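You operate a simulated robot arm through the tools that you are given. There is no shell and no other tool. Be economical: measure what you need, move in short steps, check, and stop when the job is done.

You are at the controls of a simulated robot arm. One attempt, no reset.

TASK
Press the ring of the tube in the slide to depth 2, then to depth 6.
Fine: lock the slide under the green press first; at the end leave it free and pulled out, the tube in it, the depth at 6.

It is judged by the outcome, as a careful person would: the job done as asked, and still so three seconds after it is handed in. It fails if anything else is knocked over, pushed out of place, dropped, spilled or broken.

THE ROBOT
A 6-joint arm with a two-finger parallel gripper, fixed in place. Base frame: the origin is at the foot of the arm, x ahead of it, y to its left, z up; the work surface is at about z = 900. Lengths are in mm, angles in rad, forces in N, time in s.
With the tool pointing down near the work surface it reaches from about 240 to 660 mm from the base axis. Its first joint turns from -1.152 to 1.152 rad. Payload 2.9 kg.
Tool frame: the origin (TCP) lies between the finger pads and is the grasp point; the fingertips stand 30 mm ahead of it; z points along the fingers, y is the line along which they close. The gripper opens to 110 mm. The fingers are 20 mm wide and 10 mm thick; the gripper's body (48 by 112 mm) begins 55 mm behind the TCP.
Orientation is told as [roll, pitch, yaw] about the base's x, y, z axes, in that order, counted from this pose: with the fingers straight down and closing along the base's y, the tool's x points along the base's -x, its y along +y and its z along -z.

THE INTERFACE
- The arm moves only by the tool send_rows. Its argument "targets" is a list of rows, each a list of 7 numbers: the opening in per cent of the stroke, from 0 (shut) to 100 (fully open), then the shift along the base's x, y, z in units of 25 mm (1.0 is 25 mm), then the turn, a rotation vector about the base's x, y, z in units of 8 degrees (1.0 is 8 degrees). In form: [[grip, x, y, z, ax, ay, az], ...]. A call has 1 to 20 rows; each row shifts and turns the commanded pose from where the row before left it. A call with a number of a shift or a turn outside -1 to 1 is refused whole. Rows are played at 5 a second. More than 50 mm and 0.15 rad between two rows, or a gripper value outside its range, and nothing of the call is played. Where a pose cannot be reached the arm comes as near as it can. A force on the tool above 50 N (or 10 N above the force at the start of the call, whichever is more), or a blocked arm, ends the call early, and 0.2 s more pass. Each finger travels about 108 mm/s and halts on what it meets, pressing with about 23 N; the grip force reading is that of the motor and also rises with nothing between the fingers. The clock runs only during rows and for 0.2 s after the last one: add rows that do not move to give the fingers time. It gives the time, the measured TCP pose, the force on the tool (base axes), the opening and the grip force at its end, in the units of the frame above (readings bear some noise), with the torque about the TCP (base axes, N m) and any sound that the robot's microphone picked up.
- Cameras (640 x 400 px; columns grow to the right, rows downward): "scene" is fixed at [63.5, 419, 1411.3]; the picture's right is [-0.88, -0.48, 0.00], its down [-0.15, 0.27, -0.95] and it looks along [0.45, -0.84, -0.31] (base axes); focal length 365 px, centre (320, 200). "wrist" rides on the gripper at [72, 17, -103] in the tool frame; the picture's right is [-0.23, 0.97, 0.00], its down [-0.76, -0.18, -0.62] and it looks along [-0.61, -0.14, 0.78] (tool axes); focal length 222 px, centre (320, 200). There is no depth. A picture from a camera that has moved, and an enlarged one, comes with that camera's place and axes in the base frame and with its lens.
- grab_frame(camera): a new picture of that camera. The clock stands still meanwhile.
- inspect(camera, box): a new picture of the part [left, top, right, bottom] of that camera's present view, enlarged. The clock stands still meanwhile.
- close_job(): hands the job in; it is judged then, once.

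Go step by step. Nothing tells you positions but the pictures and the camera data: compare them with the known pose of the tool, close in by small moves and look again before you grip or let go. The budget is 120 turns and 64 pictures, counting those below and the enlarged ones. Unless the task says otherwise, let go and move clear before handing in, and close with one line.

The tools are called after "Request:" by a JSON object that holds its "op" and its "data". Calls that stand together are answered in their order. send_rows: Moves the arm, as the interface text tells. Its arguments: {"type":"object","properties":{"targets":{"type":"array"}},"required":["targets"]} The other tools are called the same way: grab_frame (camera) takes a picture; inspect (camera, box) takes an enlarged picture of a part of a camera's view; close_job () hands the job in.

At the start:

```text
time_s: 0.0
eef_pos: [374.1, -102.7, 1272.1]
tcp_rot: [-0.001, 0.0, 0.001]
wrist_force: [0.1, -0.2, 0.8]
torque: [0.01, 0.0, -0.03]
grip_width: 110.1
finger_force: 0.2
```

scene: 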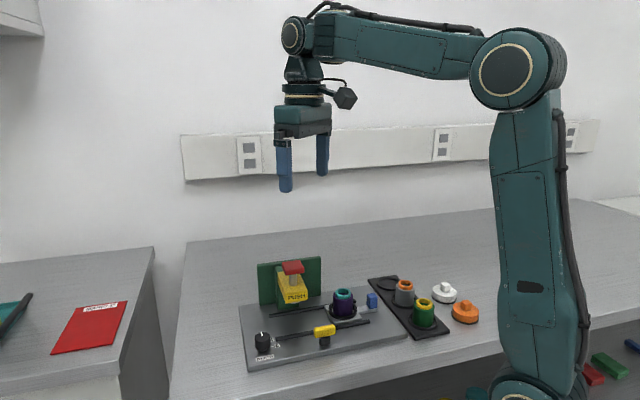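
wrist: 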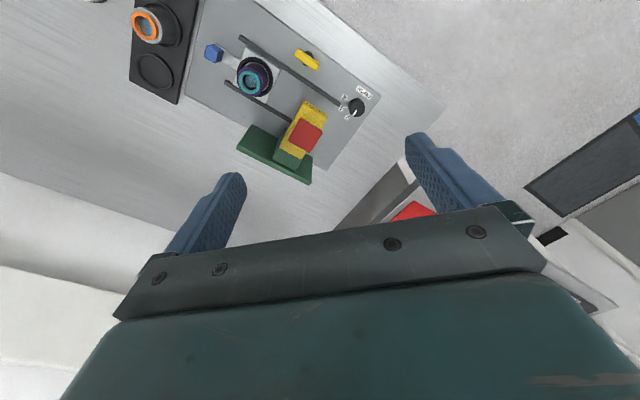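

I see a press fixture (green press with yellow ram and red top), a slide holding a tube, a yellow latch and a black dial. I'll look closer first.

Request:
{"op": "inspect", "data": {"camera": "scene", "box": [230, 240, 410, 375]}}

Request:
{"op": "inspect", "data": {"camera": "wrist", "box": [120, 0, 400, 190]}}

```text
2.96 times, centred on (320, 308) of scene
camera zoom: at [63.5, 419.0, 1411.3], right [-0.88, -0.48, 0.0], down [-0.15, 0.27, -0.95], along [0.45, -0.84, -0.31], focal length 1082 px, centre (320, -118)
```

zoom: 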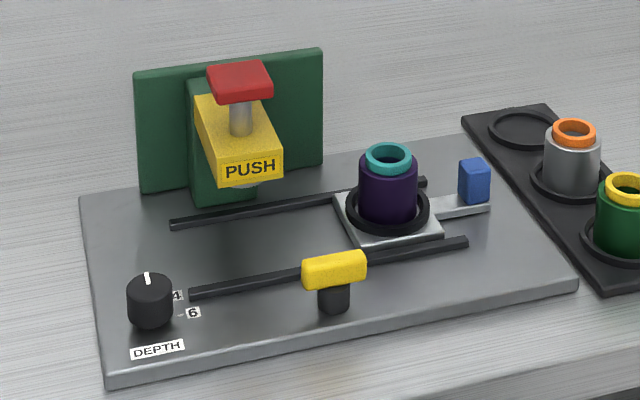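

```text
2.11 times, centred on (260, 95) of wrist
camera zoom: at [301.9, -84.8, 1376.7], right [0.23, 0.97, 0.0], down [0.76, -0.18, 0.62], along [0.61, -0.14, -0.78], focal length 468 px, centre (446, 421)
```

zoom: 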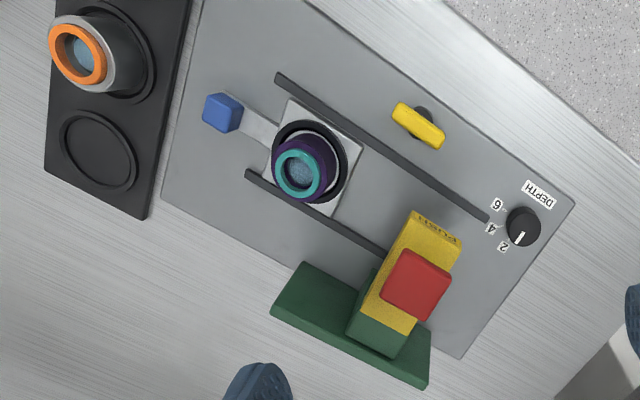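

The slide's rails run at about 45° in the base frame (towards +x+y), with the press near (427,-138) and the dial near (440,-45). I'll go lower for a closer view.

Request:
{"op": "send_rows", "data": {"targets": [[100, -0.2, 0.2, -0.9, 0, 0, 0], [100, -0.2, 0.2, -0.9, 0, 0, 0], [100, -0.2, 0.2, -0.9, 0, 0, 0], [100, -0.2, 0.2, -0.9, 0, 0, 0], [100, -0.2, 0.2, -0.9, 0, 0, 0], [100, -0.2, 0.2, -0.9, 0, 0, 0], [0, -0.2, 0.2, -0.6, 0, 0, 0], [0, 0, 0, 0, 0, 0, 0]]}}

Request:
{"op": "grab_frame", "data": {"camera": "wrist"}}

```text
time_s: 1.8
eef_pos: [337.7, -67.7, 1121.6]
tcp_rot: [-0.002, -0.001, 0.0]
wrist_force: [0.1, 0.1, -0.1]
torque: [-0.03, -0.01, 0.0]
grip_width: 0.0
finger_force: 18.0
```

```text
59 pictures are left
camera wrist: at [266.3, -50.0, 1226.2], right [0.23, 0.97, 0.0], down [0.76, -0.18, 0.62], along [0.61, -0.14, -0.78], focal length 222 px, centre (320, 200)
```

wrist: 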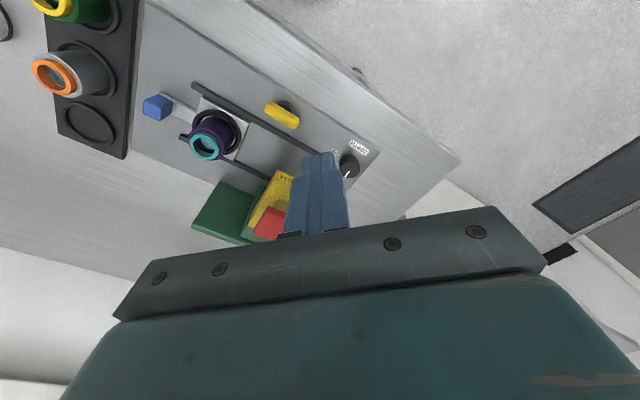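

Closed fingers hide part, but the dial and latch are visible. I'll enlarge.

Request:
{"op": "inspect", "data": {"camera": "wrist", "box": [250, 80, 400, 190]}}

Request:
{"op": "inspect", "data": {"camera": "wrist", "box": [130, 70, 300, 180]}}

```text
3.64 times, centred on (325, 135) of wrist
camera zoom: at [266.3, -50.0, 1226.2], right [0.23, 0.97, 0.0], down [0.76, -0.18, 0.62], along [0.61, -0.14, -0.78], focal length 808 px, centre (302, 436)
```

zoom: 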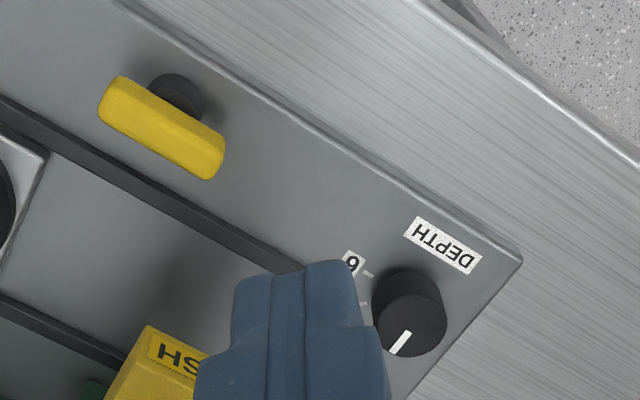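

```text
3.64 times, centred on (215, 125) of wrist
camera zoom: at [266.3, -50.0, 1226.2], right [0.23, 0.97, 0.0], down [0.76, -0.18, 0.62], along [0.61, -0.14, -0.78], focal length 808 px, centre (702, 473)
```

zoom: 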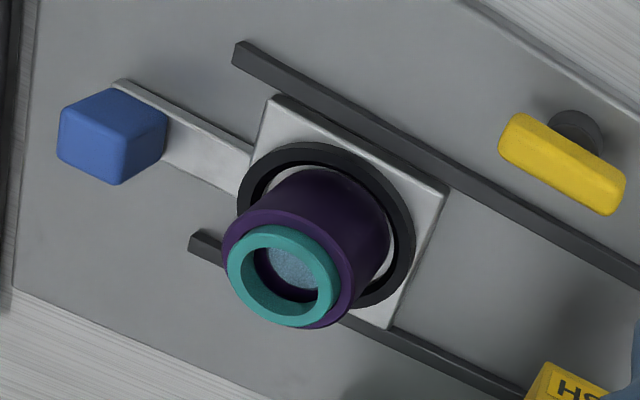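

The dial seems to stand at 2 already (pointer towards -n; 6 is 90° clockwise), to be confirmed. I take the blue handle to be at about (302,-267,935); I'll move above it, turned 45° so the camera looks along the rails.

Request:
{"op": "send_rows", "data": {"targets": [[45, -0.144, -0.797, 0, 0, 0, 0.5625], [45, -0.144, -0.797, 0, 0, 0, 0.5625], [45, -0.144, -0.797, 0, 0, 0, 0.5625], [45, -0.144, -0.797, 0, 0, 0, 0.5625], [45, -0.144, -0.797, 0, 0, 0, 0.5625], [45, -0.144, -0.797, -0.4, 0, 0, 0.5625], [45, -0.144, -0.797, -0.5, 0, 0, 0.5625], [45, -0.144, -0.797, -0.5, 0, 0, 0.5625], [45, -0.144, -0.797, -0.5, 0, 0, 0.5625], [45, -0.144, -0.797, -0.5, 0, 0, 0.5625], [45, 0, 0, 0, 0, 0, 0]]}}

Request:
{"op": "grab_frame", "data": {"camera": "wrist"}}

Request:
{"op": "grab_frame", "data": {"camera": "scene"}}

```text
time_s: 4.2
eef_pos: [304.0, -266.4, 1062.4]
tcp_rot: [-0.002, 0.001, 0.786]
wrist_force: [0.7, -1.5, 0.6]
torque: [0.01, 0.02, 0.0]
grip_width: 49.6
finger_force: 0.0
```

```text
56 pictures are left
camera wrist: at [240.4, -305.1, 1166.2], right [-0.53, 0.85, 0.0], down [0.66, 0.41, 0.62], along [0.53, 0.33, -0.78], focal length 222 px, centre (320, 200)
```

wrist: 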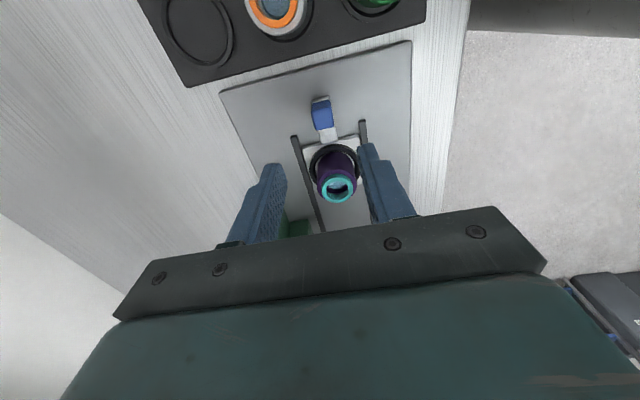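

```text
55 pictures are left
```

scene: 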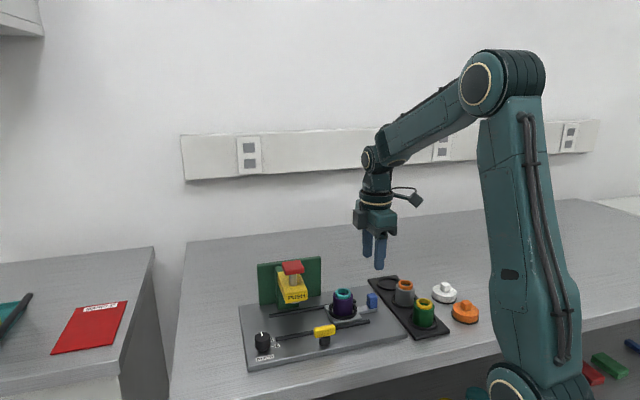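

The handle is ahead in view; I'll enlarge for accurate localisation.

Request:
{"op": "inspect", "data": {"camera": "wrist", "box": [260, 70, 420, 220]}}

```text
2.67 times, centred on (340, 145) of wrist
camera zoom: at [240.4, -305.1, 1166.2], right [-0.53, 0.85, 0.0], down [0.66, 0.41, 0.62], along [0.53, 0.33, -0.78], focal length 592 px, centre (267, 347)
```

zoom: 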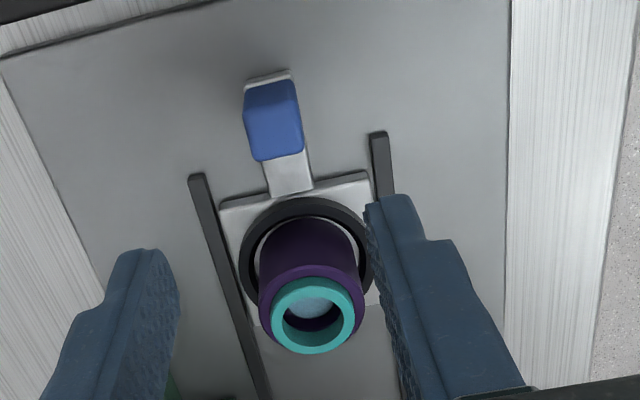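

The rails run at exactly 45°, with the centreline at n≈-399.5 and the handle at about (301.7,-263.6) with its top near 950. I'll descend around it.

Request:
{"op": "send_rows", "data": {"targets": [[32, -0.1, 0.1, -0.8, 0, 0, 0], [32, 0, 0, -0.9, 0, 0, 0], [32, 0, 0, -0.9, 0, 0, 0], [32, 0, 0, -0.9, 0, 0, 0], [32, 0, 0, -0.6, 0, 0, 0], [32, 0, 0, 0, 0, 0, 0]]}}

Request:
{"op": "grab_frame", "data": {"camera": "wrist"}}

Request:
{"op": "inspect", "data": {"camera": "scene", "box": [230, 220, 450, 375]}}

```text
time_s: 5.6
eef_pos: [299.9, -264.6, 960.2]
tcp_rot: [-0.001, 0.0, 0.786]
wrist_force: [-0.2, -0.2, -1.1]
torque: [-0.02, -0.03, -0.02]
grip_width: 35.2
finger_force: 0.1
```

```text
53 pictures are left
camera wrist: at [237.3, -302.3, 1063.6], right [-0.53, 0.85, 0.0], down [0.66, 0.41, 0.62], along [0.53, 0.33, -0.78], focal length 222 px, centre (320, 200)
```

wrist: 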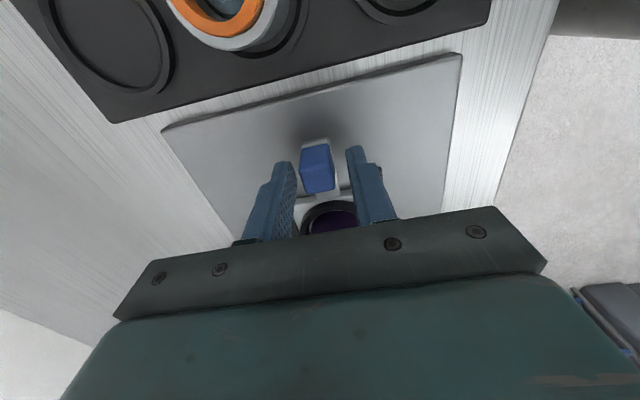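

```text
2.58 times, centred on (340, 298) of scene
camera zoom: at [63.5, 419.0, 1411.3], right [-0.88, -0.48, 0.0], down [-0.15, 0.27, -0.95], along [0.45, -0.84, -0.31], focal length 942 px, centre (268, -52)
```

zoom: 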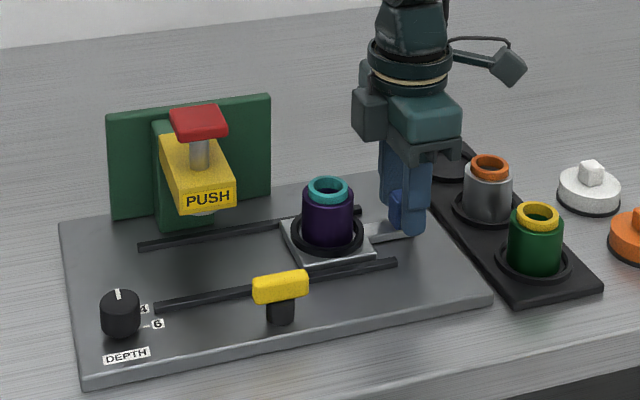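

The fingers straddle the handle. I'll lower slightly and grip.

Request:
{"op": "send_rows", "data": {"targets": [[32, 0.02, 0.02, -0.28, 0, 0, 0], [10, 0, 0, 0, 0, 0, 0], [0, 0, 0, 0, 0, 0, 0], [0, 0, 0, 0, 0, 0, 0]]}}

```text
time_s: 6.6
eef_pos: [303.0, -263.7, 953.6]
tcp_rot: [-0.005, 0.001, 0.785]
wrist_force: [9.4, -9.7, -5.1]
torque: [0.15, 0.36, 0.01]
grip_width: 19.8
finger_force: 44.7
```

Gripped (20 mm block), with a slight sideways load that I'll relieve. Then I'll push along +u in short steps.

Request:
{"op": "send_rows", "data": {"targets": [[0, 0.06, -0.06, 0, 0, 0, 0], [0, 0.2, 0.2, 0, 0, 0, 0], [0, 0.3, 0.3, 0, 0, 0, 0], [0, 0.3, 0.3, 0, 0, 0, 0]]}}

```text
time_s: 7.6
eef_pos: [321.9, -244.0, 953.7]
tcp_rot: [0.0, 0.0, 0.786]
wrist_force: [-6.5, 6.1, 12.6]
torque: [0.15, 0.17, -0.07]
grip_width: 19.9
finger_force: 44.9
```

The slide moves freely. I'll continue.

Request:
{"op": "send_rows", "data": {"targets": [[0, 0.27, 0.31, 0, 0, 0, 0], [0, 0.29, 0.29, 0, 0, 0, 0], [0, 0.29, 0.29, 0, 0, 0, 0], [0, 0.29, 0.29, 0, 0, 0, 0], [0, 0.29, 0.29, 0, 0, 0, 0], [0, 0.29, 0.29, 0, 0, 0, 0]]}}

Request:
{"op": "inspect", "data": {"camera": "scene", "box": [230, 220, 450, 375]}}

```text
time_s: 9.0
eef_pos: [364.5, -201.4, 953.0]
tcp_rot: [-0.001, 0.0, 0.786]
wrist_force: [-5.4, 5.2, 3.1]
torque: [0.1, -0.35, 0.04]
grip_width: 20.0
finger_force: 45.1
```

```text
2.58 times, centred on (340, 298) of scene
camera zoom: at [63.3, 419.2, 1411.3], right [-0.88, -0.48, 0.0], down [-0.15, 0.27, -0.95], along [0.45, -0.84, -0.31], focal length 942 px, centre (268, -52)
```

zoom: 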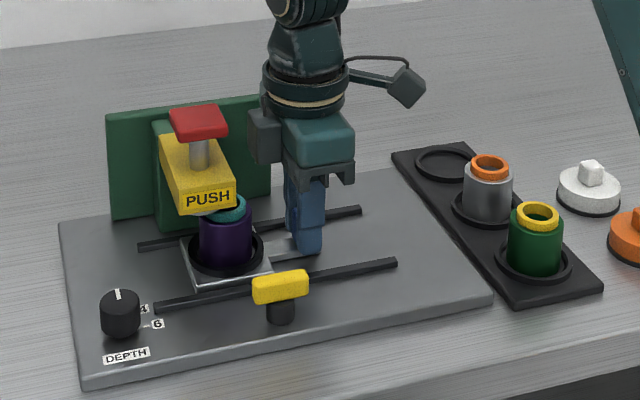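

The tube is about 20 mm short of the press axis. I'll creep on towards the end stop.

Request:
{"op": "send_rows", "data": {"targets": [[0, 0.14, 0.14, 0, 0, 0, 0], [0, 0.14, 0.14, 0, 0, 0, 0], [0, 0.14, 0.14, 0, 0, 0, 0], [0, 0.14, 0.14, 0, 0, 0, 0]]}}

Request:
{"op": "inspect", "data": {"camera": "scene", "box": [230, 240, 370, 340]}}

```text
time_s: 10.0
eef_pos: [379.1, -187.1, 954.0]
tcp_rot: [-0.001, 0.0, 0.785]
wrist_force: [-7.9, 7.1, -6.7]
torque: [0.27, -0.54, -0.14]
grip_width: 19.8
finger_force: 45.2
```

```text
4.00 times, centred on (300, 290) of scene
camera zoom: at [63.4, 419.2, 1411.3], right [-0.88, -0.48, 0.0], down [-0.15, 0.27, -0.95], along [0.45, -0.84, -0.31], focal length 1461 px, centre (400, -160)
```

zoom: 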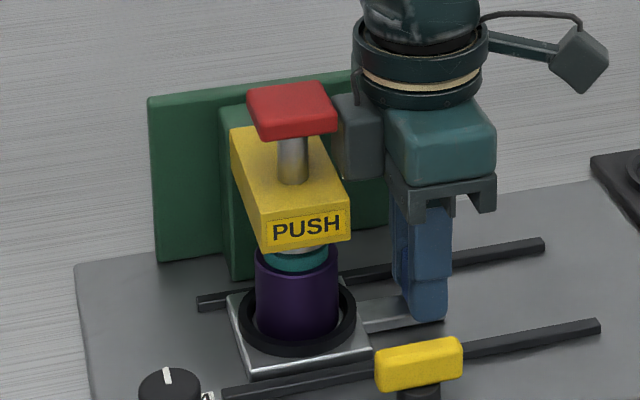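

Nearly under. I'll continue in small steps to find the stop.

Request:
{"op": "send_rows", "data": {"targets": [[0, 0.08, 0.08, 0, 0, 0, 0], [0, 0.08, 0.08, 0, 0, 0, 0], [0, 0.04, 0.04, 0, 0, 0, 0]]}}

Request:
{"op": "inspect", "data": {"camera": "scene", "box": [230, 240, 370, 340]}}

```text
time_s: 10.9
eef_pos: [380.4, -185.2, 952.9]
tcp_rot: [0.002, 0.011, 0.775]
wrist_force: [-11.9, -6.1, 4.4]
torque: [0.62, -1.49, 1.01]
grip_width: 19.8
finger_force: 45.2
stopped in row 3: the force on the tool passed its limit at 50 N (the readings are from after the stop); the commanded pose is now the measured one
```

```text
4.00 times, centred on (300, 290) of scene
camera zoom: at [63.1, 418.9, 1411.4], right [-0.88, -0.48, 0.0], down [-0.15, 0.27, -0.95], along [0.45, -0.84, -0.31], focal length 1461 px, centre (400, -160)
```

zoom: 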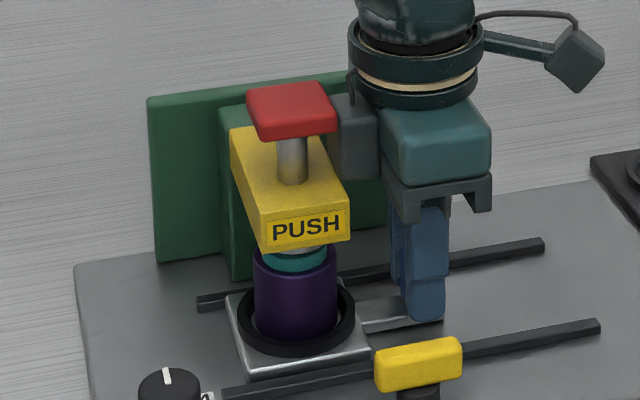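

The slide is at its stop with the tube under the ram. I'll release, rise, and look at the latch from above.

Request:
{"op": "send_rows", "data": {"targets": [[32, 0, 0, 0, 0, 0, 0], [32, 0, 0, 0, 0, 0, 0], [32, 0, 0, 0.8, 0, 0, 0], [32, 0, 0, 0.9, 0, 0, 0], [32, 0, 0, 0.9, 0, 0, 0], [32, 0, 0, 0.9, 0, 0, 0], [32, 0, 0, 0.8, 0, 0, 0], [32, -0.4, 0.7, 0, 0, 0, 0], [32, -0.4, 0.7, 0, 0, 0, 0], [32, -0.4, 0.7, 0, 0, 0, 0], [32, -0.22, 0.58, 0, 0, 0, 0], [32, 0, 0, 0, 0, 0, 0]]}}

Request:
{"op": "grab_frame", "data": {"camera": "wrist"}}

Request:
{"op": "inspect", "data": {"camera": "scene", "box": [230, 240, 410, 375]}}

```text
time_s: 13.5
eef_pos: [346.4, -117.5, 1061.0]
tcp_rot: [0.001, 0.009, 0.772]
wrist_force: [0.5, 0.4, -0.1]
torque: [0.01, 0.04, 0.0]
grip_width: 35.4
finger_force: 0.1
```

```text
48 pictures are left
camera wrist: at [283.2, -154.7, 1165.6], right [-0.52, 0.86, 0.0], down [0.67, 0.41, 0.62], along [0.53, 0.32, -0.79], focal length 222 px, centre (320, 200)
```

wrist: 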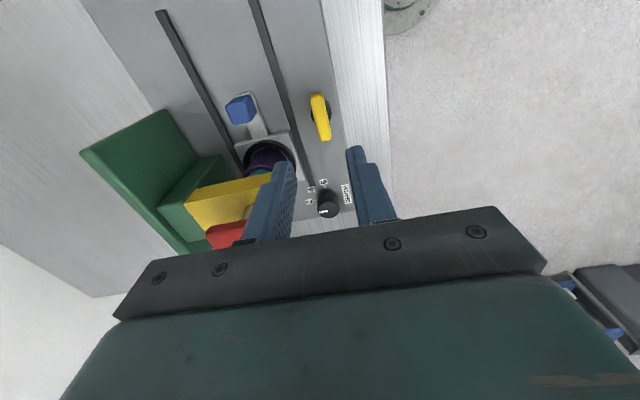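

```text
2.96 times, centred on (320, 308) of scene
camera zoom: at [63.5, 419.0, 1411.3], right [-0.88, -0.48, 0.0], down [-0.15, 0.27, -0.95], along [0.45, -0.84, -0.31], focal length 1082 px, centre (320, -118)
```

zoom: 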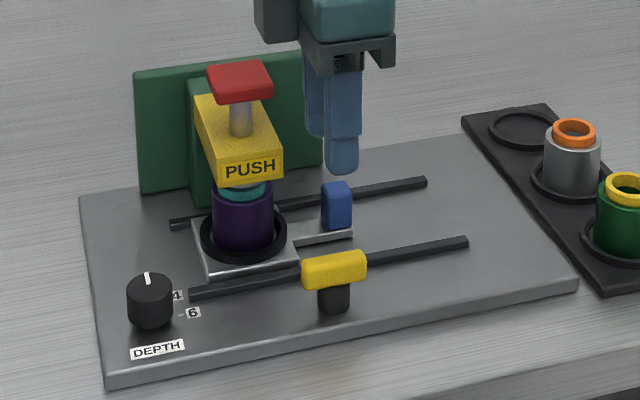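

Request:
{"op": "inspect", "data": {"camera": "wrist", "box": [220, 80, 370, 230]}}

```text
2.67 times, centred on (295, 155) of wrist
camera zoom: at [283.2, -154.7, 1165.6], right [-0.52, 0.86, 0.0], down [0.67, 0.41, 0.62], along [0.53, 0.32, -0.79], focal length 592 px, centre (387, 320)
```

zoom: 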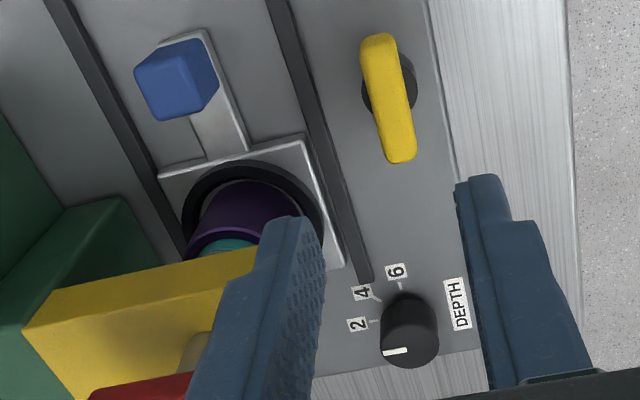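

The dial stands at 2 (6 lies 90° clockwise from it). The latch bar is at about (344.3,-117.5), so I'll descend on it and grip.

Request:
{"op": "send_rows", "data": {"targets": [[32, -0.08, 0, -0.8, 0, -0.06, 0.1], [32, 0, 0, -0.8, 0, 0, 0], [32, 0, 0, -0.8, 0, 0, 0], [32, 0, 0, -0.8, 0, 0, 0], [32, 0, 0, -0.8, 0, 0, 0], [32, 0, 0, 0, 0, 0, 0]]}}

Request:
{"op": "inspect", "data": {"camera": "wrist", "box": [240, 90, 420, 240]}}

Request:
{"op": "inspect", "data": {"camera": "scene", "box": [230, 240, 410, 375]}}

```text
time_s: 14.9
eef_pos: [343.5, -118.1, 961.7]
tcp_rot: [-0.003, 0.002, 0.788]
wrist_force: [-0.4, -0.2, 0.2]
torque: [0.02, 0.04, -0.02]
grip_width: 35.4
finger_force: 0.1
```

```text
2.67 times, centred on (330, 165) of wrist
camera zoom: at [280.1, -156.3, 1064.8], right [-0.53, 0.85, 0.0], down [0.66, 0.42, 0.62], along [0.53, 0.33, -0.78], focal length 592 px, centre (293, 293)
```

zoom: 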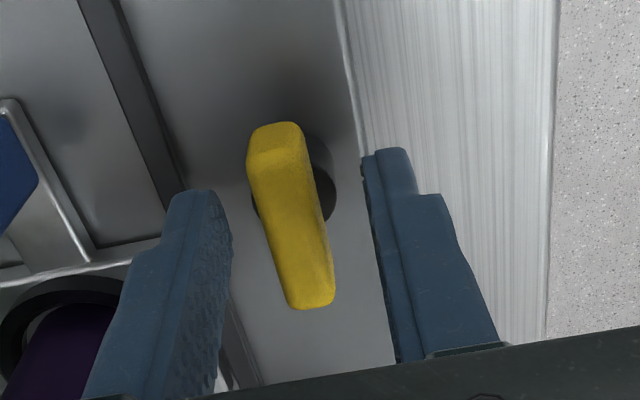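

```text
2.96 times, centred on (320, 308) of scene
camera zoom: at [63.5, 419.0, 1411.3], right [-0.88, -0.48, 0.0], down [-0.15, 0.27, -0.95], along [0.45, -0.84, -0.31], focal length 1082 px, centre (320, -118)
```

zoom: 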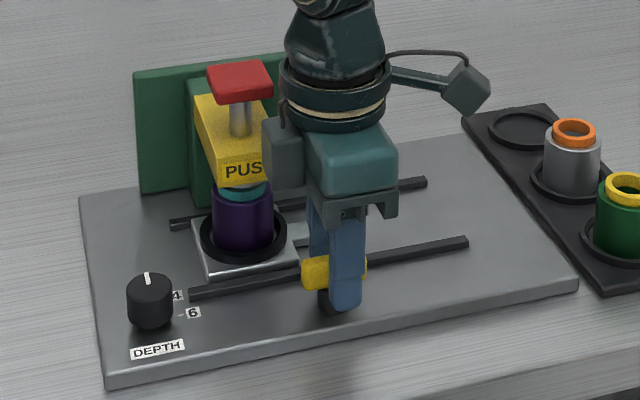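

The fingers straddle the bar. I'll grip and try a short clockwise turn.

Request:
{"op": "send_rows", "data": {"targets": [[20, 0, 0, -0.16, 0, 0, 0], [0, 0, 0, 0, 0, 0, 0], [0, 0, 0, 0, 0, 0, 0], [0, 0, 0, 0, 0, 0, -0.5], [0, 0, 0, 0, 0, 0, -0.5]]}}

```text
time_s: 16.1
eef_pos: [343.2, -118.0, 956.9]
tcp_rot: [-0.005, 0.001, 0.648]
wrist_force: [-6.0, 3.7, 17.2]
torque: [0.12, 0.07, 0.38]
grip_width: 21.5
finger_force: 44.9
```

It turns with modest torque. I'll continue clockwise.

Request:
{"op": "send_rows", "data": {"targets": [[0, 0, 0, 0, 0, 0, -0.7], [0, 0, 0, 0, 0, 0, -0.7], [0, 0, 0, 0, 0, 0, -0.7], [0, 0, 0, 0, 0, 0, -0.7]]}}

Request:
{"op": "inspect", "data": {"camera": "scene", "box": [230, 240, 410, 375]}}

Request:
{"op": "inspect", "data": {"camera": "wrist", "box": [240, 90, 420, 240]}}

```text
time_s: 17.1
eef_pos: [344.5, -116.7, 955.7]
tcp_rot: [-0.003, 0.004, 0.261]
wrist_force: [-3.0, 0.8, 1.4]
torque: [0.08, -0.07, 2.54]
grip_width: 25.6
finger_force: 45.4
```

```text
2.96 times, centred on (320, 308) of scene
camera zoom: at [63.4, 419.1, 1411.3], right [-0.88, -0.48, 0.0], down [-0.15, 0.27, -0.95], along [0.45, -0.84, -0.31], focal length 1082 px, centre (320, -118)
```

zoom: 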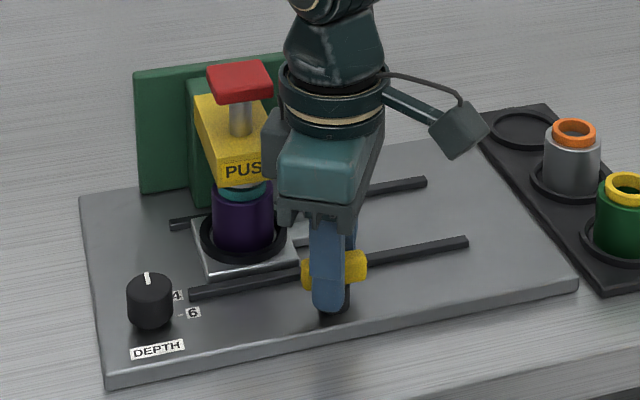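

```text
2.67 times, centred on (330, 165) of wrist
camera zoom: at [269.3, -119.3, 1060.3], right [-0.03, 1.0, 0.0], down [0.78, 0.03, 0.62], along [0.62, 0.02, -0.78], focal length 592 px, centre (293, 293)
```

zoom: 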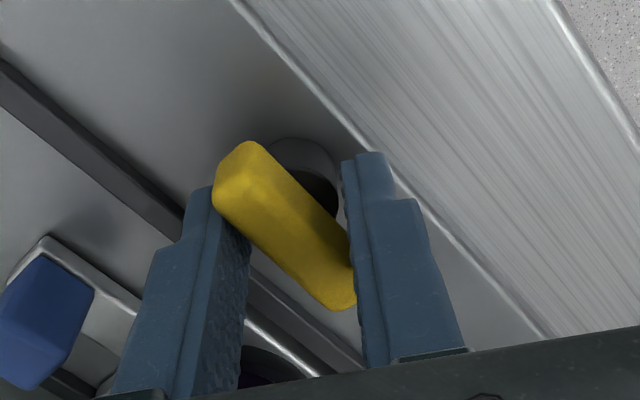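

The bar did not turn clockwise; the fingers wedged on it. I'll turn back, re-seat, and try counter-clockwise gently.

Request:
{"op": "send_rows", "data": {"targets": [[0, 0, 0, 0, 0, 0, 0.7], [0, 0, 0, 0, 0, 0, 0.7], [0, 0, 0, 0, 0, 0, 0.7], [0, 0, 0, 0, 0, 0, 0.7], [0, 0, 0, 0, 0, 0, 0.5], [0, 0, 0, 0, 0, 0, 0.5], [0, 0, 0, 0, 0, 0, 0]]}}

Request:
{"op": "send_rows", "data": {"targets": [[0, 0, 0, 0, 0, 0, 0.5], [0, 0, 0, 0, 0, 0, 0.5], [0, 0, 0, 0, 0, 0, 0.5]]}}

```text
time_s: 18.7
eef_pos: [342.3, -118.4, 956.5]
tcp_rot: [-0.001, 0.005, 0.778]
wrist_force: [-9.9, -3.8, -6.9]
torque: [5.19, -1.12, -3.03]
grip_width: 21.3
finger_force: 44.9
```

```text
time_s: 19.4
eef_pos: [338.1, -123.8, 955.8]
tcp_rot: [-0.001, 0.02, 0.884]
wrist_force: [-8.7, -3.8, 4.4]
torque: [0.67, -1.41, -1.31]
grip_width: 21.5
finger_force: 45.0
stopped in row 3: the force on the tool passed its limit at 60 N (the readings are from after the stop); the commanded pose is now the measured one
```

The turn ended on force and the tool shifted; I'll look before anything else.

Request:
{"op": "grab_frame", "data": {"camera": "wrist"}}

Request:
{"op": "inspect", "data": {"camera": "scene", "box": [230, 200, 410, 335]}}

```text
41 pictures are left
camera wrist: at [280.5, -167.4, 1061.7], right [-0.61, 0.79, -0.01], down [0.63, 0.49, 0.61], along [0.49, 0.37, -0.79], focal length 222 px, centre (320, 200)
```

wrist: 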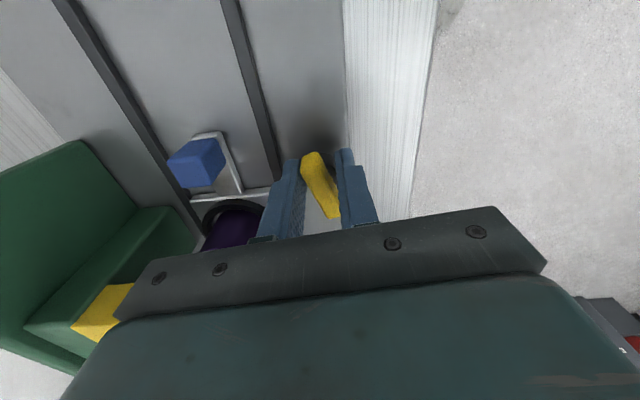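

```text
2.96 times, centred on (320, 268) of scene
camera zoom: at [63.2, 418.9, 1411.4], right [-0.88, -0.48, 0.0], down [-0.15, 0.27, -0.95], along [0.45, -0.84, -0.31], focal length 1082 px, centre (320, 0)
```

zoom: 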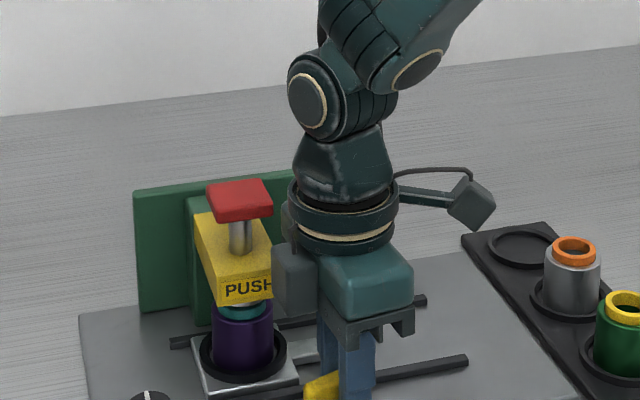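

The gripper body seems to have touched the press arm, and the bar is unturned. I'll instead take the bar by its two ends (yaw -45°), so a counter-clockwise turn swings clear of the press.

Request:
{"op": "send_rows", "data": {"targets": [[36, 0, 0, 0, 0, 0, 0], [36, 0, 0, 0.5, 0, 0, 0], [36, 0.06, 0.06, 0.8, 0, -0.14, 0], [36, 0.06, 0.06, 0.9, 0, 0, -0.8], [70, 0.06, 0.06, 0.4, 0, 0, -0.9], [70, 0.06, 0.06, 0, 0, 0, -0.95], [70, 0, 0, 0, 0, 0, -0.95], [70, 0, 0, 0, 0, 0, -0.95], [70, 0, 0, 0, 0, 0, -0.95], [70, 0, 0, 0, 0, 0, -0.95], [70, 0, 0, 0, 0, 0, -0.95], [70, 0, 0, 0, 0, 0, -0.95], [70, 0, 0, 0, 0, 0, -0.95], [70, 0, 0, 0, 0, 0, -0.95], [70, 0, 0, 0, 0, 0, -0.95], [70, 0, 0, 0, 0, 0, -0.75], [70, 0, 0, 0, 0, 0, 0]]}}

Request:
{"op": "grab_frame", "data": {"camera": "wrist"}}

Request:
{"op": "inspect", "data": {"camera": "scene", "box": [230, 240, 410, 375]}}

```text
time_s: 23.0
eef_pos: [345.7, -117.2, 1021.6]
tcp_rot: [-0.015, 0.006, -0.78]
wrist_force: [1.3, 0.9, -0.2]
torque: [0.0, 0.0, 0.03]
grip_width: 77.1
finger_force: 0.1
```

```text
39 pictures are left
camera wrist: at [307.2, -53.1, 1125.2], right [0.85, 0.53, -0.02], down [0.43, -0.66, 0.62], along [0.32, -0.53, -0.78], focal length 222 px, centre (320, 200)
```

wrist: 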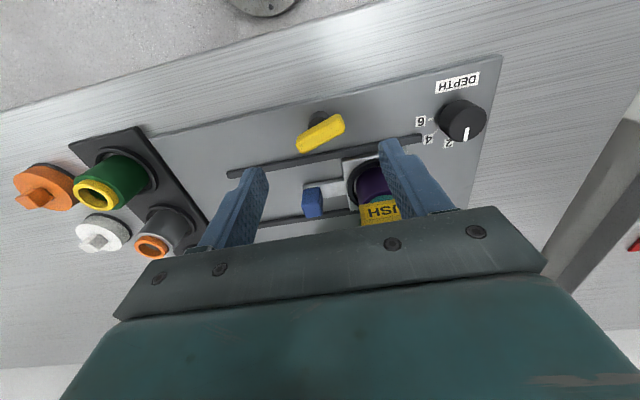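

```text
2.96 times, centred on (320, 308) of scene
camera zoom: at [63.5, 419.0, 1411.3], right [-0.88, -0.48, 0.0], down [-0.15, 0.27, -0.95], along [0.45, -0.84, -0.31], focal length 1082 px, centre (320, -118)
```

zoom: 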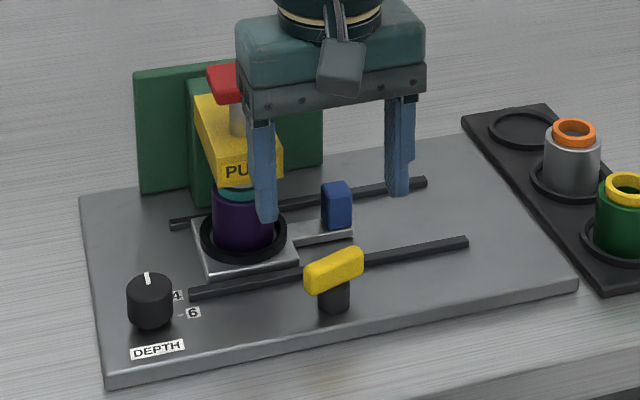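

The bar has in fact started turning counter-clockwise, so that is the right direction. I'll enlarge to measure it.

Request:
{"op": "inspect", "data": {"camera": "wrist", "box": [240, 90, 400, 190]}}

```text
4.00 times, centred on (320, 140) of wrist
camera zoom: at [307.2, -53.1, 1125.2], right [0.85, 0.53, -0.02], down [0.43, -0.66, 0.62], along [0.32, -0.53, -0.78], focal length 888 px, centre (320, 440)
```

zoom: 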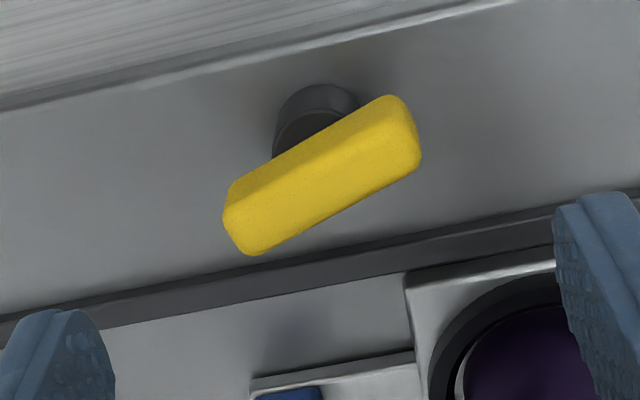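

The bar is centred at (345,-118) and already 15° ccw. I'll align the gripper with it, go down and grip its ends.

Request:
{"op": "send_rows", "data": {"targets": [[70, -0.03, -0.03, -0.4, 0.047, -0.106, 0.95], [70, 0, 0, -0.6, 0, 0, 0.95], [70, 0, 0, -0.7, 0, 0, 0], [70, 0, 0, -0.65, 0, 0, 0], [50, 0, 0, 0, 0, 0, 0], [30, 0, 0, 0, 0, 0, 0], [30, 0, 0, 0, 0, 0, 0]]}}

Request:
{"op": "inspect", "data": {"camera": "wrist", "box": [220, 90, 420, 215]}}

```text
time_s: 24.6
eef_pos: [345.5, -118.2, 962.2]
tcp_rot: [-0.001, -0.002, -0.513]
wrist_force: [0.5, -0.6, -5.4]
torque: [0.02, -0.49, -0.01]
grip_width: 44.3
finger_force: 45.0
```

```text
3.20 times, centred on (320, 152) of wrist
camera zoom: at [289.7, -67.1, 1066.3], right [0.68, 0.74, 0.0], down [0.58, -0.53, 0.62], along [0.46, -0.42, -0.78], focal length 711 px, centre (320, 352)
```

zoom: 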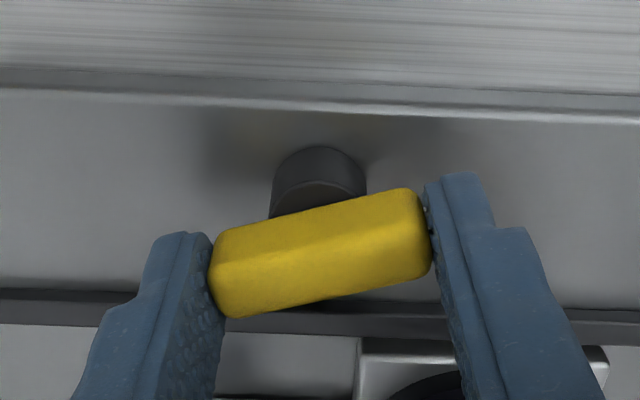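

Gripped end to end (44 mm). I'll turn ccw.

Request:
{"op": "send_rows", "data": {"targets": [[28, 0, 0, 0, 0, 0, 0.7], [28, 0, 0, 0, 0, 0, 0.7], [28, 0, 0, 0, 0, 0, 0.7], [28, 0, 0, 0, 0, 0, 0.7], [28, 0, 0, 0, 0, 0, 0.7], [28, 0, 0, 0, 0, 0, 0.7]]}}

```text
time_s: 26.0
eef_pos: [344.5, -117.8, 962.6]
tcp_rot: [-0.002, -0.003, 0.076]
wrist_force: [6.2, 3.5, -3.3]
torque: [0.05, 0.81, -0.01]
grip_width: 44.2
finger_force: 44.9
```

It turns freely; another 40° to go.

Request:
{"op": "send_rows", "data": {"targets": [[28, 0, 0, 0, 0, 0, 0.7], [28, 0, 0, 0, 0, 0, 0.7], [28, 0, 0, 0, 0, 0, 0.7], [28, 0, 0, 0, 0, 0, 0.7], [28, 0, 0, 0, 0, 0, 0.7], [28, 0, 0, 0, 0, 0, 0.7], [28, 0, 0, 0, 0, 0, 0.7], [28, 0, 0, 0, 0, 0, 0.2]]}}

Request:
{"op": "inspect", "data": {"camera": "wrist", "box": [220, 90, 420, 215]}}

Request:
{"op": "inspect", "data": {"camera": "scene", "box": [230, 240, 410, 375]}}

```text
time_s: 27.8
eef_pos: [344.4, -117.6, 963.9]
tcp_rot: [0.001, -0.002, 0.787]
wrist_force: [-1.0, 18.1, 3.8]
torque: [0.38, 0.08, -0.65]
grip_width: 43.9
finger_force: 45.1
```

```text
3.20 times, centred on (320, 152) of wrist
camera zoom: at [280.9, -156.5, 1066.4], right [-0.53, 0.85, 0.0], down [0.66, 0.41, 0.62], along [0.53, 0.33, -0.78], focal length 711 px, centre (320, 352)
```

zoom: 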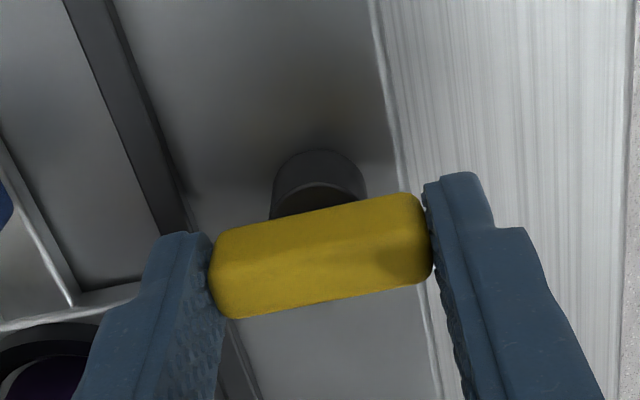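

```text
2.96 times, centred on (320, 308) of scene
camera zoom: at [63.4, 419.5, 1411.2], right [-0.88, -0.48, 0.0], down [-0.15, 0.27, -0.95], along [0.45, -0.84, -0.31], focal length 1082 px, centre (320, -118)
```

zoom: 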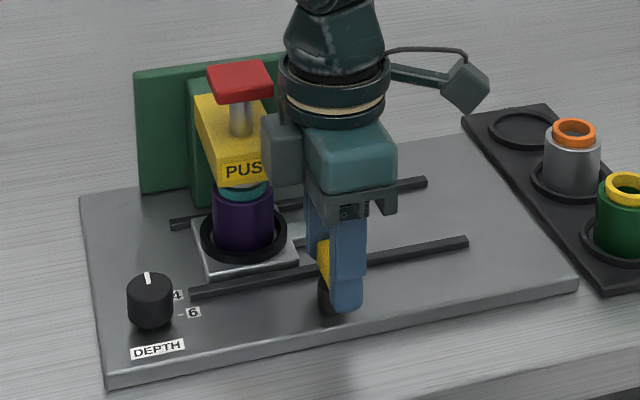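

The bar is now across the rails. A slight further turn will tell whether it's at the stop.

Request:
{"op": "send_rows", "data": {"targets": [[28, 0, 0, 0, 0, 0, 0.3], [28, 0, 0, 0, 0, 0, 0.3]]}}

```text
time_s: 28.4
eef_pos: [342.6, -120.3, 962.3]
tcp_rot: [0.001, 0.002, 0.855]
wrist_force: [-21.5, -0.1, 5.0]
torque: [5.87, -2.6, -4.23]
grip_width: 44.6
finger_force: 45.4
```

Torque rises, so it is at the stop. I'll ease back, release, rise and go above the red knob for a look.

Request:
{"op": "send_rows", "data": {"targets": [[28, 0, 0, 0, 0, 0, -0.6], [50, 0, 0, 0, 0, 0, 0], [55, 0, 0, 0.6, 0, 0, 0], [55, 0, 0, 0.9, 0, 0, 0], [55, 0, 0, 0.9, 0, 0, 0], [55, 0, 0, 0.9, 0, 0, 0], [55, 0, 0, 0.9, 0, 0, 0], [55, 0, 0, 0.9, 0, 0, 0], [55, 0, 0, 0.9, 0, 0, 0], [55, 0, 0, 0, 0, 0, 0]]}}

Request:
{"op": "grab_frame", "data": {"camera": "wrist"}}

Request:
{"op": "inspect", "data": {"camera": "scene", "box": [230, 240, 410, 375]}}

```text
time_s: 30.6
eef_pos: [345.7, -117.8, 1111.3]
tcp_rot: [-0.002, -0.003, 0.787]
wrist_force: [0.8, -0.1, -0.2]
torque: [-0.02, -0.01, 0.0]
grip_width: 60.6
finger_force: 0.1
```

```text
33 pictures are left
camera wrist: at [281.3, -156.7, 1216.1], right [-0.53, 0.85, 0.0], down [0.66, 0.41, 0.62], along [0.53, 0.33, -0.78], focal length 222 px, centre (320, 200)
```

wrist: 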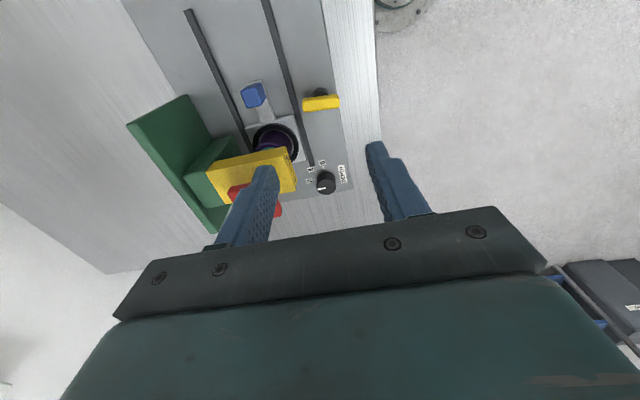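

```text
2.96 times, centred on (320, 308) of scene
camera zoom: at [63.5, 419.0, 1411.3], right [-0.88, -0.48, 0.0], down [-0.15, 0.27, -0.95], along [0.45, -0.84, -0.31], focal length 1082 px, centre (320, -118)
```

zoom: 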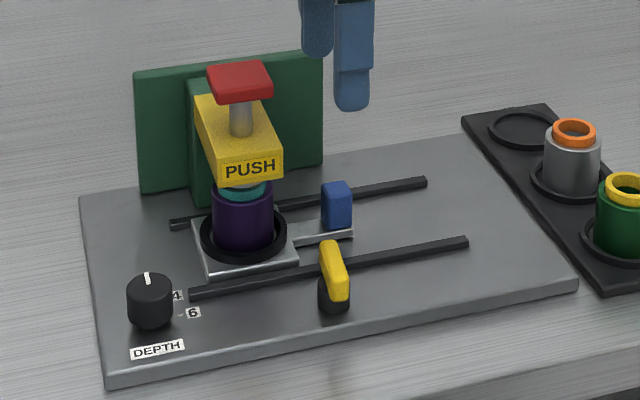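

The latch is across. Next, closed fingers go above the red knob near (430,-139).

Request:
{"op": "send_rows", "data": {"targets": [[0, 0.85, -0.21, 0, 0, 0, 0], [0, 0.85, -0.21, 0, 0, 0, 0], [0, 0.85, -0.21, 0, 0, 0, 0], [0, 0.85, -0.21, 0, 0, 0, 0], [0, 0, 0, -0.5, 0, 0, 0], [0, 0, 0, -0.5, 0, 0, 0], [0, 0, 0, 0, 0, 0, 0]]}}

Request:
{"op": "inspect", "data": {"camera": "wrist", "box": [220, 90, 420, 240]}}

Request:
{"op": "inspect", "data": {"camera": "scene", "box": [230, 220, 410, 355]}}

```text
time_s: 32.2
eef_pos: [428.4, -139.8, 1086.9]
tcp_rot: [-0.004, -0.002, 0.786]
wrist_force: [-0.5, 0.1, 0.1]
torque: [-0.01, -0.01, -0.02]
grip_width: 0.0
finger_force: 23.1
```

```text
2.67 times, centred on (320, 165) of wrist
camera zoom: at [365.8, -178.2, 1191.1], right [-0.53, 0.85, 0.0], down [0.66, 0.41, 0.62], along [0.53, 0.33, -0.78], focal length 592 px, centre (320, 293)
```

zoom: 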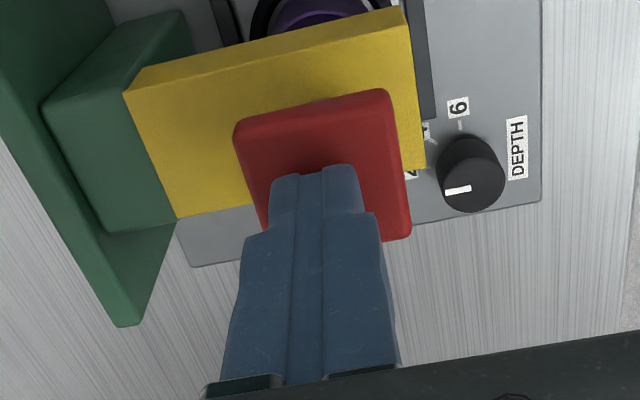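

```text
2.96 times, centred on (320, 288) of scene
camera zoom: at [63.5, 419.0, 1411.3], right [-0.88, -0.48, 0.0], down [-0.15, 0.27, -0.95], along [0.45, -0.84, -0.31], focal length 1082 px, centre (320, -59)
```

zoom: 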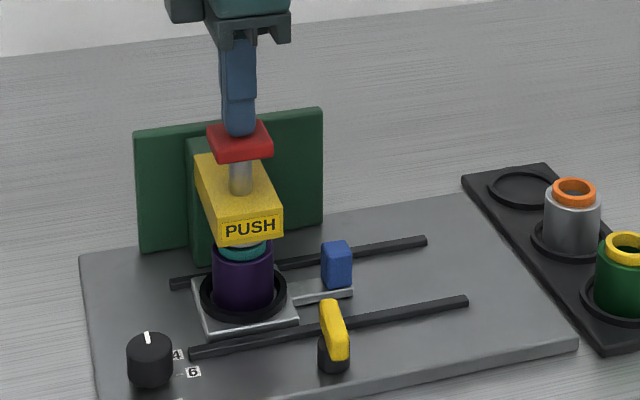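

The fingers are over the knob centre within 3 mm. I'll descend slowly to contact and press, watching the force.

Request:
{"op": "send_rows", "data": {"targets": [[0, 0.08, 0.08, -0.2, 0, 0, 0], [0, 0, 0, -0.2, 0, 0, 0], [0, 0, 0, -0.2, 0, 0, 0], [0, 0, 0, -0.16, 0, 0, 0], [0, 0, 0, -0.16, 0, 0, 0], [0, 0, 0, -0.16, 0, 0, 0], [0, 0, 0, -0.16, 0, 0, 0]]}}

```text
time_s: 33.0
eef_pos: [431.6, -137.6, 1079.8]
tcp_rot: [-0.009, -0.005, 0.783]
wrist_force: [-5.6, 1.2, 9.1]
torque: [-0.01, 0.23, 0.02]
grip_width: 0.1
finger_force: 23.6
heard: click
stopped in row 4: the force on the tool passed its limit at 58 N (the readings are from after the stop); the commanded pose is now the measured one
```

A click was heard, and the call stopped on force. I'll look at the press.

Request:
{"op": "inspect", "data": {"camera": "scene", "box": [260, 240, 340, 330]}}

```text
4.44 times, centred on (300, 285) of scene
camera zoom: at [63.2, 419.1, 1411.3], right [-0.88, -0.48, 0.0], down [-0.15, 0.27, -0.95], along [0.45, -0.84, -0.31], focal length 1623 px, centre (409, -178)
```

zoom: 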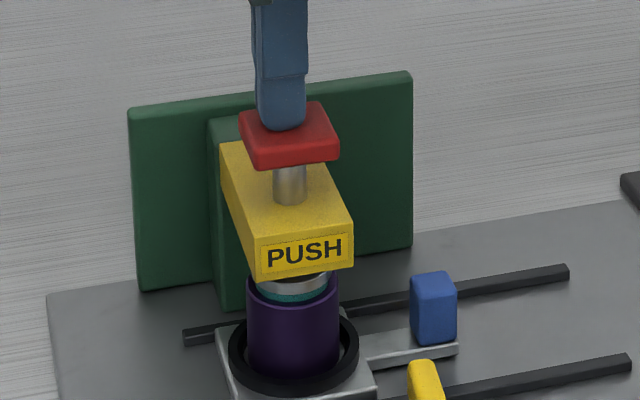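

The ring appears pressed in. I'll lift off and check that the ram returns and how the ring sits.

Request:
{"op": "send_rows", "data": {"targets": [[0, 0, 0, 0.3, 0, 0, 0], [0, 0, 0, 0.6, 0, 0, 0], [0, 0, 0, 0.6, 0, 0, 0], [0, 0, 0, 0, 0, 0, 0]]}}

Request:
{"op": "inspect", "data": {"camera": "scene", "box": [260, 240, 340, 330]}}

```text
time_s: 34.0
eef_pos: [432.0, -137.4, 1117.5]
tcp_rot: [-0.012, -0.005, 0.786]
wrist_force: [-0.4, -0.4, 0.5]
torque: [-0.02, -0.03, -0.04]
grip_width: 0.0
finger_force: 22.9
```

```text
4.44 times, centred on (300, 285) of scene
camera zoom: at [63.5, 419.0, 1411.3], right [-0.88, -0.48, 0.0], down [-0.15, 0.27, -0.95], along [0.45, -0.84, -0.31], focal length 1623 px, centre (409, -178)
```

zoom: 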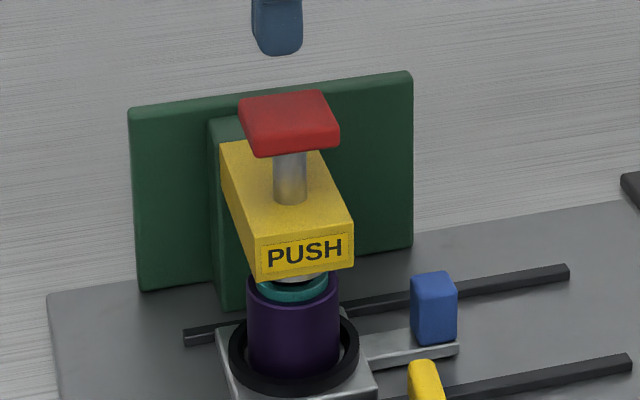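

The ram springs back. I'll press once more, slowly, to confirm that the depth-2 stop is really reached.

Request:
{"op": "send_rows", "data": {"targets": [[0, 0, 0, -0.6, 0, 0, 0], [0, 0, 0, -0.4, 0, 0, 0], [0, 0, 0, -0.1, 0, 0, 0], [0, 0, 0, -0.06, 0, 0, 0], [0, 0, 0, -0.06, 0, 0, 0], [0, 0, 0, -0.06, 0, 0, 0], [0, 0, 0, -0.06, 0, 0, 0], [0, 0, 0, -0.06, 0, 0, 0], [0, 0, 0, -0.06, 0, 0, 0]]}}

```text
time_s: 36.0
eef_pos: [431.9, -137.4, 1080.5]
tcp_rot: [-0.009, -0.005, 0.783]
wrist_force: [-0.8, -2.0, 2.9]
torque: [-0.07, 0.04, 0.01]
grip_width: 0.3
finger_force: 22.8
heard: click
```

Another click near 1080 at low force. I'll continue down in small steps to feel the hard stop.

Request:
{"op": "send_rows", "data": {"targets": [[0, 0, 0, -0.06, 0, 0, 0], [0, 0, 0, -0.06, 0, 0, 0], [0, 0, 0, -0.06, 0, 0, 0], [0, 0, 0, -0.06, 0, 0, 0]]}}

```text
time_s: 37.0
eef_pos: [431.3, -138.6, 1080.1]
tcp_rot: [-0.016, -0.008, 0.787]
wrist_force: [-6.3, 2.2, 8.5]
torque: [0.03, 0.26, -0.06]
grip_width: 0.0
finger_force: 23.1
stopped in row 4: the force on the tool passed its limit at 52 N (the readings are from after the stop); the commanded pose is now the measured one
```

The hard stop at 1080 is confirmed twice, so depth 2 is done. Next I go above the dial, yawed to about 120° so that a 90° cw turn keeps the gripper body clear of the press.

Request:
{"op": "send_rows", "data": {"targets": [[0, 0, 0, 0.5, 0, 0, 0], [0, 0, 0, 0.9, 0.04, 0.12, 0], [0, 0.04, 0.335, 0, 0, 0, 0.85], [0, 0.04, 0.335, 0, 0, 0, 0.85], [0, 0.04, 0.335, 0, 0, 0, 0.85], [0, 0.04, 0.335, 0, 0, 0, 0.85], [0, 0.04, 0.335, 0, 0, 0, 0.85], [41, 0.04, 0.335, 0, 0, 0, 0.85], [41, 0.04, 0.335, 0, 0, 0, 0.85], [41, 0.04, 0.335, 0, 0, 0, 0.85], [41, 0.04, 0.335, 0, 0, 0, 0.85], [41, 0.04, 0.335, 0, 0, 0, 0.85], [41, 0.04, 0.335, 0, 0, 0, 0.85], [41, 0, 0, 0, 0, 0, 0]]}}

Request:
{"op": "grab_frame", "data": {"camera": "wrist"}}

```text
time_s: 40.0
eef_pos: [443.2, -45.2, 1113.7]
tcp_rot: [-0.001, -0.001, 2.089]
wrist_force: [0.2, -0.9, 0.1]
torque: [0.02, 0.0, -0.03]
grip_width: 45.1
finger_force: 0.1
```

```text
27 pictures are left
camera wrist: at [464.5, -116.7, 1217.9], right [-0.96, -0.29, 0.0], down [-0.23, 0.75, 0.62], along [-0.18, 0.6, -0.78], focal length 222 px, centre (320, 200)
```

wrist: 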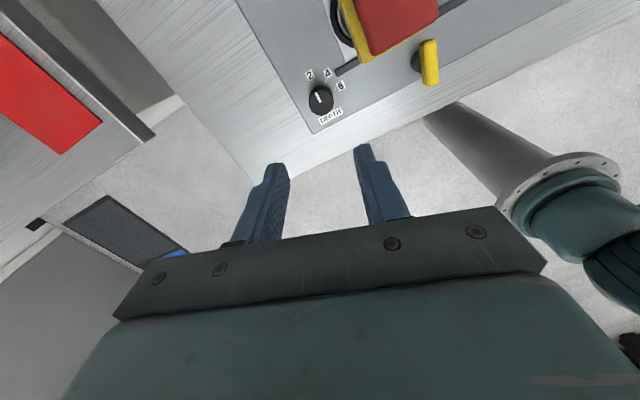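

The dial is at about (442.6,-47). I'll descend to just above it and check.

Request:
{"op": "send_rows", "data": {"targets": [[41, -0.02, -0.07, -0.9, 0, 0, 0], [41, 0, 0, -0.9, 0, 0, 0], [41, 0, 0, -0.9, 0, 0, 0], [41, 0, 0, -0.9, 0, 0, 0], [41, 0, 0, -0.9, 0, 0, 0], [41, 0, 0, -0.9, 0, 0, 0], [41, 0, 0, 0, 0, 0, 0]]}}

Request:
{"op": "inspect", "data": {"camera": "wrist", "box": [220, 90, 420, 240]}}

Request:
{"op": "inspect", "data": {"camera": "scene", "box": [220, 240, 400, 375]}}

```text
time_s: 41.6
eef_pos: [442.7, -47.7, 980.0]
tcp_rot: [-0.002, -0.001, 2.089]
wrist_force: [1.2, -1.0, 0.6]
torque: [0.03, -0.01, 0.01]
grip_width: 45.3
finger_force: 0.0
```

```text
2.67 times, centred on (320, 165) of wrist
camera zoom: at [464.2, -118.7, 1083.2], right [-0.96, -0.29, 0.0], down [-0.22, 0.75, 0.62], along [-0.18, 0.6, -0.78], focal length 592 px, centre (320, 293)
```

zoom: 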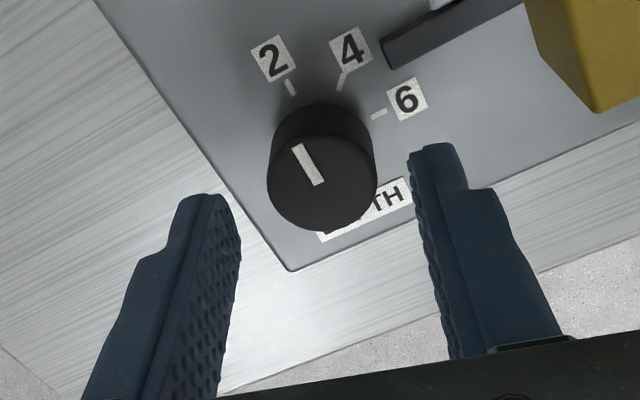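

```text
2.96 times, centred on (310, 308) of scene
camera zoom: at [63.5, 419.0, 1411.3], right [-0.88, -0.48, 0.0], down [-0.15, 0.27, -0.95], along [0.45, -0.84, -0.31], focal length 1082 px, centre (350, -118)
```

zoom: 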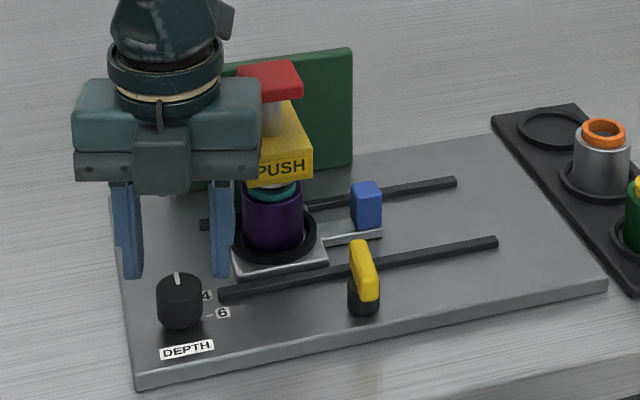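

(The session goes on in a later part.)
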